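You operate a simulated robot arm through the tools that you are given. There is no shell and no other tool. Be economical: measure what you need, move in short steps, check, and stop when the job is done.

Carry out the task below with a simulated robot arm. There is one attempt and no reset: what you move stays moved.

TASK
Put the emptier clear glass from the dining table top on the disc on the dining table top.
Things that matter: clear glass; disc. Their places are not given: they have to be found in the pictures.

It is judged by the outcome, as a careful person would: the job done as asked, and still so three seconds after it is handed in. It fails if anything else is knocked over, pushed out of place, dropped, spilled or broken.

THE ROBOT
A 7-joint arm with a two-finger parallel gripper, fixed in place. Base frame: the origin is at the foot of the arm, x ahead of it, y to its left, z up; the work surface is at about z = 0. Lengths are in mm, angles in degrees, forces in N, time in s.
With the tool pointing down near the work surface it reaches from about 220 to 580 mm from the base axis. Its first joint turns from -66.0 to 66.0 degrees. Payload 2.5 kg.
Tool frame: the origin (TCP) lies between the finger pads and is the grasp point; the fingertips stand 23 mm ahead of it; z points along the fingers, y is the line along which they close. The gripper opens to 94 mm. The fingers are 38 mm wide and 10 mm thick; the gripper's body (54 by 96 mm) begins 39 mm behind the TCP.
Orientation is that of the tool frame in the base frame, as a unit quaternion [x, y, z, w]. With the fingers straight down and closing along the base's y, the tool's x points along the base's -x, its y along +y and its z along -z.

THE INTERFACE
- The arm moves only by the tool nudge_tool. Its argument "increments" is a list of rows, each a list of 7 numbers: the turn, a rotation vector about the tool's x, y, z in units of 60 degrees (1.0 is 60 degrees), then the shift along the tool's x, y, z in units of 200 mm (1.0 is 200 mm), then the finger opening in mm, from 0 to 94. In form: [[wx, wy, wz, tx, ty, tz, fingers], ...]. A call has 1 to 12 rows; each row is the pose to reach, as a shift and turn from the pose commanded when the call began, along the tool's axes at that moment. A call with a number of a shift or a turn outside -1 to 1 is refused whole. A row lasts 0.2 s, in which the tool goes at most 50 mm and 8.6 degrees; a call with a longer step from one row to the next is refused whole, and so is a gripper value outside its range. A pose out of reach is approached as far as the arm can. The call stops where the force on the tool passes 40 N (or 10 N more than at its start, if that is more) or the arm is blocked; 0.2 s more then pass. The fingers move at their own pace (about 108 mm/s each) and stop on an object; they squeeze with about 38 N. The grip force told is the motor's: it shows also when the fingers shut on nothing. Time passes only in rows, and 0.2 s behind the last, so rows that repeat a pose let the fingers close. It gives the time, the measured TCP pose, the force on the tool (base axes), the opening and the grip force at its end, in the units of the frame above (readings bear some noise).
- Cameras (640 x 400 px; columns grow to the right, rows downward): "scene" is fixed at [97.3, -385.7, 554.7]; the picture's right is [0.98, -0.17, 0.00], its down [-0.09, -0.48, -0.87] and it looks along [0.15, 0.86, -0.49] (base axes); focal length 322 px, centre (320, 200). "wrist" rides on the gripper at [-39, 0, -44] in the tool frame; the picture's right is [0.00, -1.00, 0.00], its down [0.97, 0.00, -0.24] and it looks along [0.24, 0.00, 0.97] (tool axes); focal length 218 px, centre (320, 200).
- get_image(camera): a new picture of that camera. No time passes.
- pixel_to_xyz(camera, pixels): for up to 12 pixels [column, row] of the newest picture of that camera ("zoom" is the newest enlarged one), the place [x, y, z] in the base frame of the surface seen there, good to about 2 mm, but the place of the scene camera against the robot may be out by one fixed shift of up to 18 mm in any direction. No time passes.
- zoom(camera, box): a new picture of the part [left, top, right, bottom] of that camera's present view, enlarged. No time passes.
- finish_job(): hands the job in; it is judged then, once.

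Work in short steps. Measure before you move; look again where a grasp or a placing could have gone wrong, and mend it. You have 60 turns and 20 pictures in all, the two below and enlarged ones among them. Open the gripper and draw the arm clear of the work before you hand the job in, unless the task says otherwise; then end with one line.

The tools are called by a JSON object that holds its "fn" and its "kwargs". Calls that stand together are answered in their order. nudge_tool: Moves the arm, as the interface text tells. Its arguments: {"type":"object","properties":{"increments":{"type":"array","items":{"type":"array","items":{"type":"number"}}}},"required":["increments"]} The other tools are called the same way: get_image (camera) takes a picture; pixel_to_xyz (camera, pixels) gives the place of the surface under pixels of a picture; zoom (camera, box) takes an enlarged picture of a part of a camera's view; finish_job () hands the job in.

At the start:

```text
time: 0.0
tool_pos: [209.2, 262.6, 269.7]
orientation: [0.0, 1.0, 0.001, 0.0]
wrist_force: [0.1, -0.3, 0.7]
opening: 93.9
grip_force: 0.1
```

scene: 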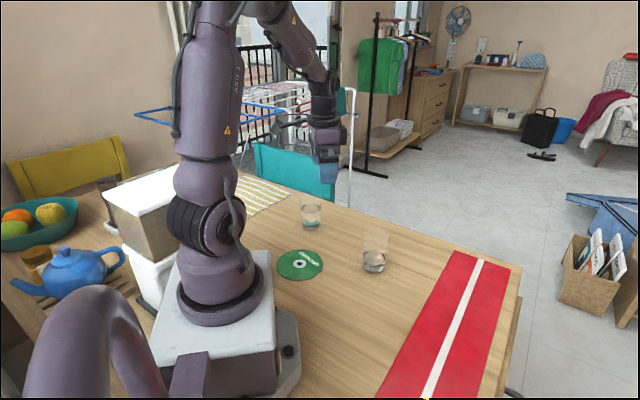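
wrist: 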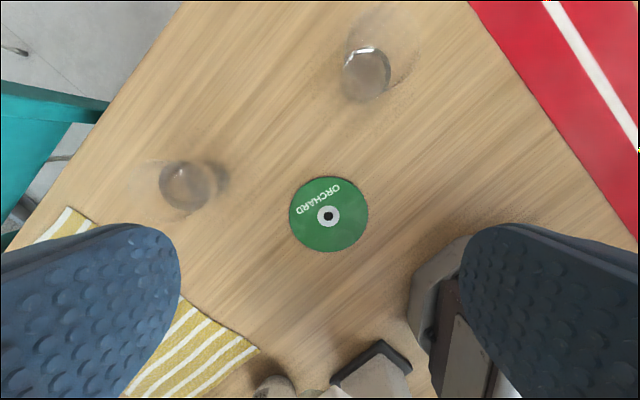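

I see two glasses (scene about (311,212) and (375,252)) and the green disc at (300,264). I zoom in on both to compare the fill levels.

{"fn": "zoom", "kwargs": {"camera": "scene", "box": [270, 180, 420, 290]}}

{"fn": "zoom", "kwargs": {"camera": "wrist", "box": [120, 0, 460, 260]}}

```text
3.64 times, centred on (345, 235) of scene
```

zoom: 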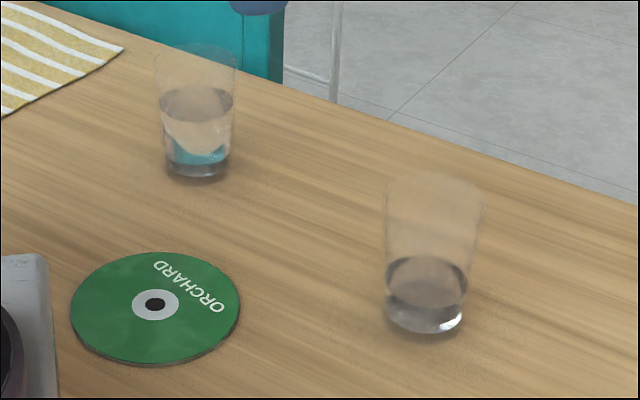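

```text
1.54 times, centred on (290, 130) of wrist
```

zoom: 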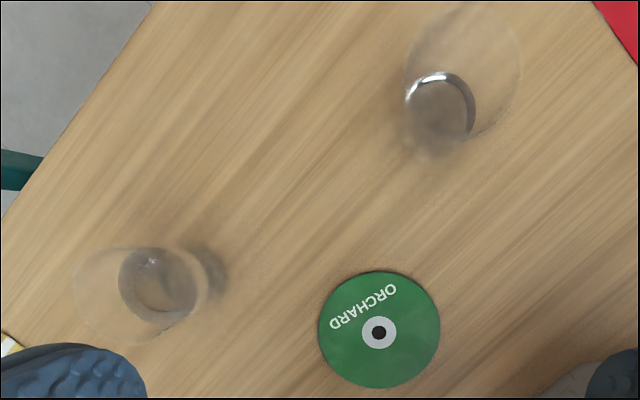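

The right-hand glass (scene 375,252; wrist about 366,72) holds less water than the other. I measure both glasses and the disc.

{"fn": "pixel_to_xyz", "kwargs": {"camera": "wrist", "pixels": [[366, 75], [366, 48], [345, 72], [389, 72], [366, 101], [328, 216], [290, 214], [368, 214], [328, 177], [328, 251], [185, 186], [405, 30]]}}

{"fn": "pixel_to_xyz", "kwargs": {"camera": "scene", "pixels": [[373, 268], [373, 260], [362, 232], [389, 233], [374, 228], [299, 264], [311, 225], [311, 205], [375, 245]]}}

```text
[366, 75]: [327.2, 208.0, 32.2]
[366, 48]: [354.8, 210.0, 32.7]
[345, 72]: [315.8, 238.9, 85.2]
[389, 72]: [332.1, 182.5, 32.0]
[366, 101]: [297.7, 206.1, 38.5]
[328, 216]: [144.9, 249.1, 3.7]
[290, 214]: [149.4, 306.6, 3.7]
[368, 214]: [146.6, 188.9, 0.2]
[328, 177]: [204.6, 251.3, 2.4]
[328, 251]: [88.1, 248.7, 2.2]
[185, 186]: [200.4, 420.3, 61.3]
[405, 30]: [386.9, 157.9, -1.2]
```

```text
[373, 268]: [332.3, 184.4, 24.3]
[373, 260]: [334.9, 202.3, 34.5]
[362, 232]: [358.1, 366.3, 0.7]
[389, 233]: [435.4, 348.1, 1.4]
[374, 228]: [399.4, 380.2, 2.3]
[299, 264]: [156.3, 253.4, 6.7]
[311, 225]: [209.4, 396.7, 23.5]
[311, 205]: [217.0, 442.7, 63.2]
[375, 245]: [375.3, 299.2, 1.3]
```

The disc centre is about (146, 250), 4 mm thick. The glass is near (329, 207), with a rim of about 67 mm and a height of about 93 mm. I move high above the glass to look straight down.

{"fn": "nudge_tool", "kwargs": {"increments": [[0, 0, 0, -0.15, -0.07, 0, 94], [0, 0, 0, -0.3, -0.14, 0, 94], [0, 0, 0, -0.45, -0.21, 0, 94], [0, 0, 0, -0.6, -0.28, 0, 94], [0, 0, 0, -0.6, -0.28, 0, 94]]}}

{"fn": "get_image", "kwargs": {"camera": "wrist"}}

```text
time: 1.2
tool_pos: [330.4, 206.6, 268.3]
orientation: [0.0, 1.0, 0.0, 0.0]
wrist_force: [0.7, -0.1, 0.1]
opening: 94.0
grip_force: 0.1
```

```text
15 pictures are left
```

wrist: 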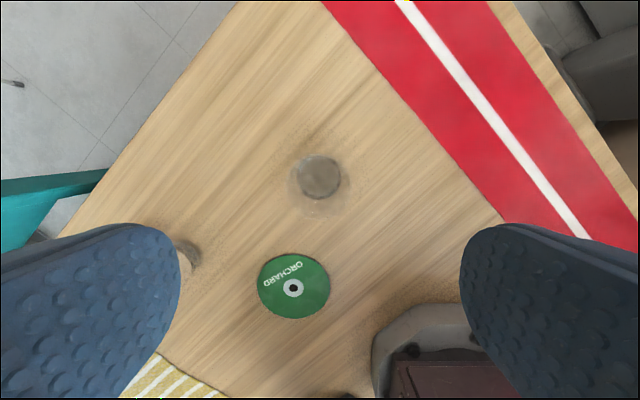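

{"fn": "zoom", "kwargs": {"camera": "wrist", "box": [256, 140, 384, 220]}}

```text
5.00 times, centred on (320, 180) of wrist
```

zoom: 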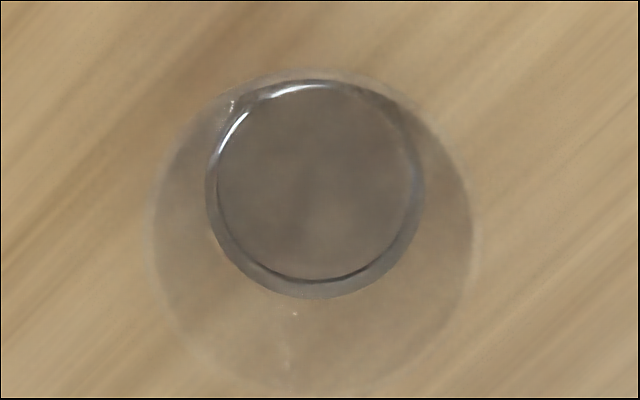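

The rim centre (wrist 318,186) and base centre (319,177) both work out to about (328.5, 208), with a diameter of about 66 mm. I descend with the fingers open to z≈70.

{"fn": "nudge_tool", "kwargs": {"increments": [[0, 0, 0, 0.008, 0.007, 0.15, 94], [0, 0, 0, 0.008, 0.007, 0.35, 94], [0, 0, 0, 0.008, 0.007, 0.55, 94], [0, 0, 0, 0.008, 0.007, 0.7, 94], [0, 0, 0, 0.008, 0.007, 0.82, 94], [0, 0, 0, 0.008, 0.007, 0.92, 94], [0, 0, 0, 0.008, 0.007, 0.99, 94], [0, 0, 0, 0.008, 0.007, 0.99, 94]]}}

{"fn": "zoom", "kwargs": {"camera": "scene", "box": [295, 160, 455, 290]}}

```text
time: 3.0
tool_pos: [328.0, 207.9, 73.6]
orientation: [0.0, 1.0, -0.001, 0.0]
wrist_force: [-0.3, 0.4, 0.1]
opening: 93.8
grip_force: 0.0
```

```text
3.08 times, centred on (375, 225) of scene
```

zoom: 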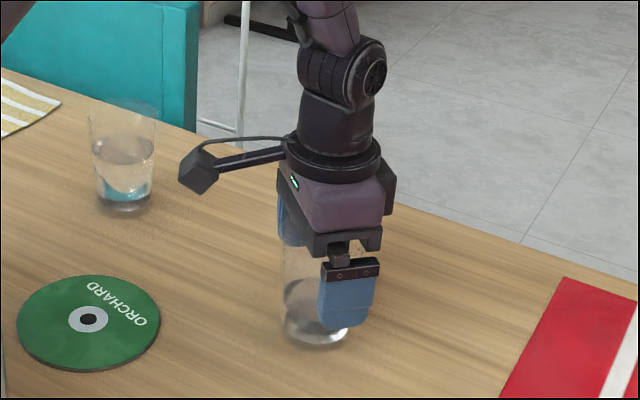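

The fingers straddle the glass cleanly, so I close on it.

{"fn": "nudge_tool", "kwargs": {"increments": [[0, 0, 0, 0, 0, 0, 76], [0, 0, 0, 0, 0, 0, 70], [0, 0, 0, 0, 0, 0, 64], [0, 0, 0, 0, 0, 0, 58], [0, 0, 0, 0, 0, 0, 50], [0, 0, 0, 0, 0, 0, 40], [0, 0, 0, 0, 0, 0, 40]]}}

```text
time: 4.6
tool_pos: [327.3, 207.1, 75.0]
orientation: [0.0, 1.0, 0.0, -0.001]
wrist_force: [0.2, 1.4, 1.6]
opening: 66.1
grip_force: 38.0
```

Gripped at 66 mm with 38 N. I lift slowly.

{"fn": "nudge_tool", "kwargs": {"increments": [[0, 0, 0, 0, 0, -0.02, 40], [0, 0, 0, 0, 0, -0.06, 40], [0, 0, 0, 0, 0, -0.11, 40], [0, 0, 0, 0, 0, -0.17, 40], [0, 0, 0, 0, 0, -0.22, 40], [0, 0, 0, 0, 0, -0.25, 40], [0, 0, 0, 0, 0, -0.25, 40]]}}

{"fn": "zoom", "kwargs": {"camera": "scene", "box": [295, 160, 455, 290]}}

{"fn": "get_image", "kwargs": {"camera": "wrist"}}

```text
time: 6.2
tool_pos: [326.7, 208.2, 122.6]
orientation: [0.0, 1.0, 0.0, -0.001]
wrist_force: [-0.6, -1.3, -2.9]
opening: 66.2
grip_force: 38.0
```

```text
3.08 times, centred on (375, 225) of scene
```

zoom: 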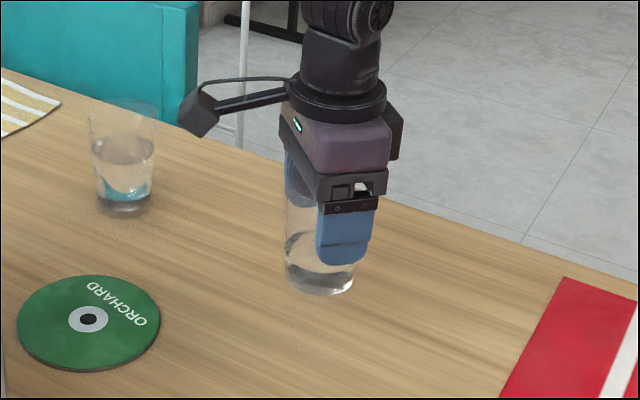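

```text
11 pictures are left
```

wrist: 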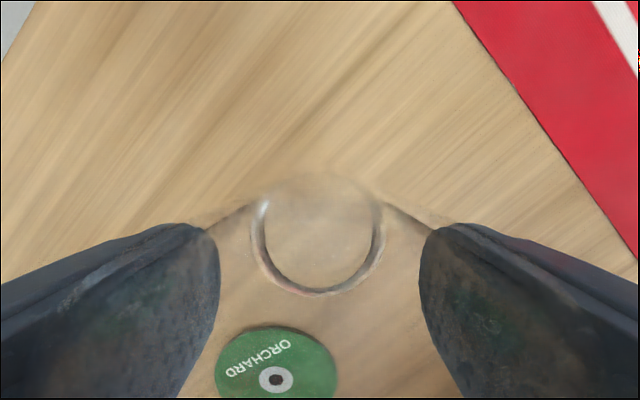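

The glass is held upright. The disc centre re-measures at (146, 250), so I carry the glass over it with gentle acceleration.

{"fn": "nudge_tool", "kwargs": {"increments": [[0, 0, 0, 0.02, 0.005, 0, 40], [0, 0, 0, 0.07, 0.016, 0, 40], [0, 0, 0, 0.15, 0.035, 0, 40], [0, 0, 0, 0.25, 0.058, 0, 40], [0, 0, 0, 0.36, 0.083, 0, 40], [0, 0, 0, 0.47, 0.108, 0, 40], [0, 0, 0, 0.58, 0.134, 0, 40], [0, 0, 0, 0.69, 0.159, 0, 40], [0, 0, 0, 0.79, 0.182, 0, 40], [0, 0, 0, 0.86, 0.198, 0, 40], [0, 0, 0, 0.895, 0.206, 0, 40], [0, 0, 0, 0.907, 0.209, 0, 40]]}}

{"fn": "get_image", "kwargs": {"camera": "wrist"}}

{"fn": "get_image", "kwargs": {"camera": "scene"}}

```text
time: 8.8
tool_pos: [145.6, 251.7, 121.6]
orientation: [0.0, 1.0, 0.0, 0.001]
wrist_force: [-0.4, 0.1, -2.2]
opening: 66.3
grip_force: 38.2
```

```text
10 pictures are left
```

wrist: 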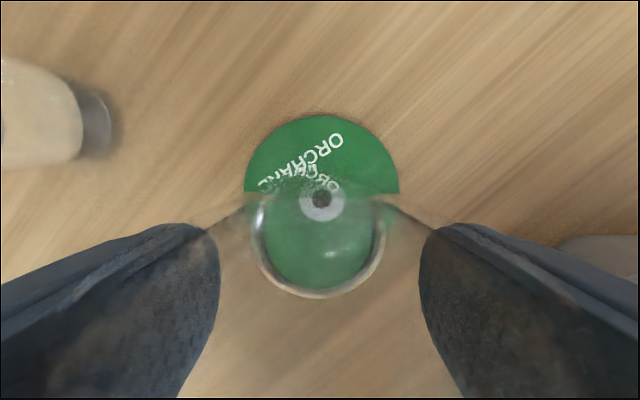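

```text
9 pictures are left
```

scene: 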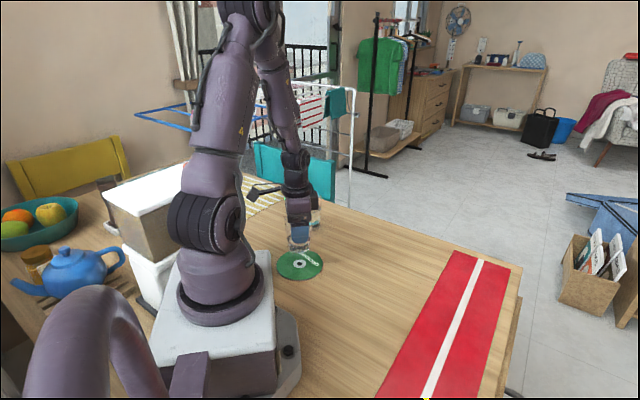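

The disc is centred beneath the glass (disc edges at columns 244–399). I lower slowly towards the expected contact at about 46 mm down.

{"fn": "nudge_tool", "kwargs": {"increments": [[0, 0, 0, -0.005, 0.0, 0.02, 40], [0, 0, 0, -0.005, 0.0, 0.07, 40], [0, 0, 0, -0.005, 0.0, 0.12, 40], [0, 0, 0, -0.005, 0.0, 0.16, 40], [0, 0, 0, -0.005, 0.0, 0.19, 40], [0, 0, 0, -0.005, 0.0, 0.205, 40], [0, 0, 0, -0.005, 0.0, 0.215, 40], [0, 0, 0, -0.005, 0, 0.22, 40], [0, 0, 0, -0.005, 0, 0.22, 40]]}}

```text
time: 10.8
tool_pos: [146.5, 250.5, 78.6]
orientation: [0.0, 1.0, 0.001, -0.001]
wrist_force: [-0.1, 0.3, -2.3]
opening: 66.5
grip_force: 37.9
```

No contact yet (force still -2.3 N), so I continue in 1 mm steps.

{"fn": "nudge_tool", "kwargs": {"increments": [[0, 0, 0, 0, 0, 0.005, 40], [0, 0, 0, 0, 0, 0.01, 40], [0, 0, 0, 0, 0, 0.01, 40]]}}

```text
time: 11.6
tool_pos: [147.4, 249.5, 76.1]
orientation: [0.0, 1.0, 0.0, 0.0]
wrist_force: [-1.4, 0.1, 13.6]
opening: 66.5
grip_force: 37.8
```

Contact (13.6 N up). I back off slightly to relieve the load, then open slowly.

{"fn": "nudge_tool", "kwargs": {"increments": [[0, 0, 0, 0, 0, -0.003, 40], [0, 0, 0, 0, 0, -0.003, 64], [0, 0, 0, 0, 0, -0.003, 68], [0, 0, 0, 0, 0, -0.003, 74], [0, 0, 0, 0, 0, -0.003, 84], [0, 0, 0, 0, 0, -0.003, 94], [0, 0, 0, 0, 0, -0.003, 94]]}}

{"fn": "zoom", "kwargs": {"camera": "scene", "box": [250, 190, 370, 290]}}

```text
time: 13.2
tool_pos: [146.8, 249.0, 76.2]
orientation: [-0.001, 1.0, -0.001, 0.0]
wrist_force: [0.1, 1.0, 0.1]
opening: 94.0
grip_force: 0.0
```

```text
4.00 times, centred on (310, 240) of scene
```

zoom: 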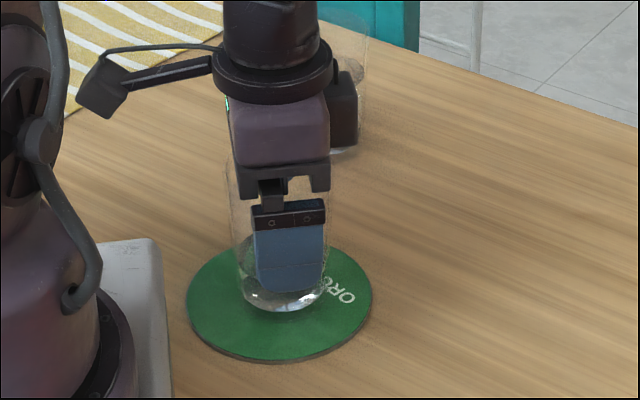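

The glass stands on the disc and the fingers are open. I rise straight up.

{"fn": "nudge_tool", "kwargs": {"increments": [[0, 0, 0, 0, 0, -0.05, 94], [0, 0, 0, 0, 0, -0.15, 94], [0, 0, 0, 0, 0, -0.3, 94], [0, 0, 0, 0, 0, -0.5, 94], [0, 0, 0, 0, 0, -0.7, 94], [0, 0, 0, 0, 0, -0.85, 94], [0, 0, 0, 0, 0, -0.95, 94], [0, 0, 0, 0, 0, -0.95, 94]]}}

{"fn": "zoom", "kwargs": {"camera": "scene", "box": [250, 190, 370, 290]}}

{"fn": "get_image", "kwargs": {"camera": "wrist"}}

```text
time: 15.0
tool_pos: [144.2, 251.7, 268.0]
orientation: [0.001, 1.0, 0.0, 0.0]
wrist_force: [0.1, -0.7, 0.1]
opening: 94.1
grip_force: 0.0
```

```text
4.00 times, centred on (310, 240) of scene
```

zoom: 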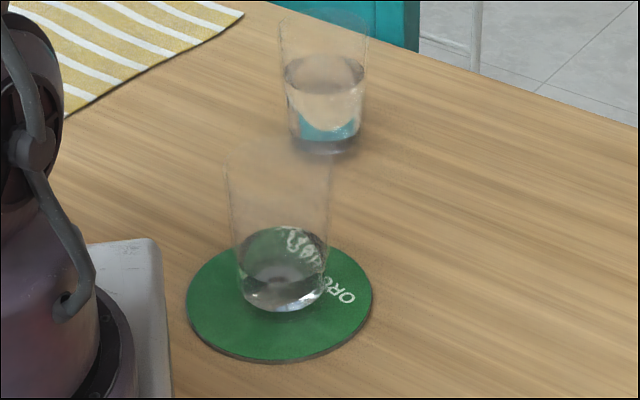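

```text
6 pictures are left
```

wrist: 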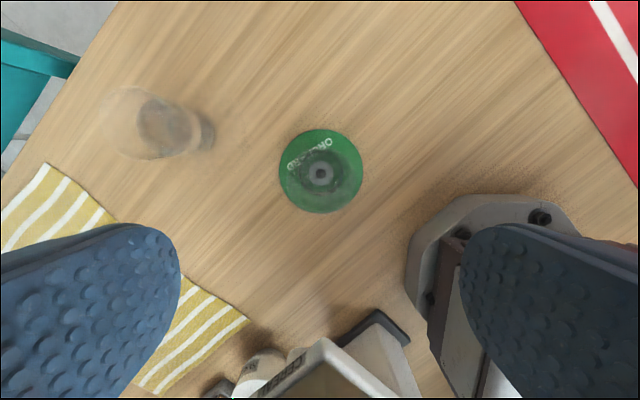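

The glass stands upright at the centre of the disc, the other glass hasn't moved, and the arm is clear, so I hand the job in.

{"fn": "finish_job", "kwargs": {}}

```text
The job is handed in.
```

The emptier clear glass is standing upright at the centre of the green disc; nothing spilled, the other glass is where it was, and the arm is clear with its gripper open.
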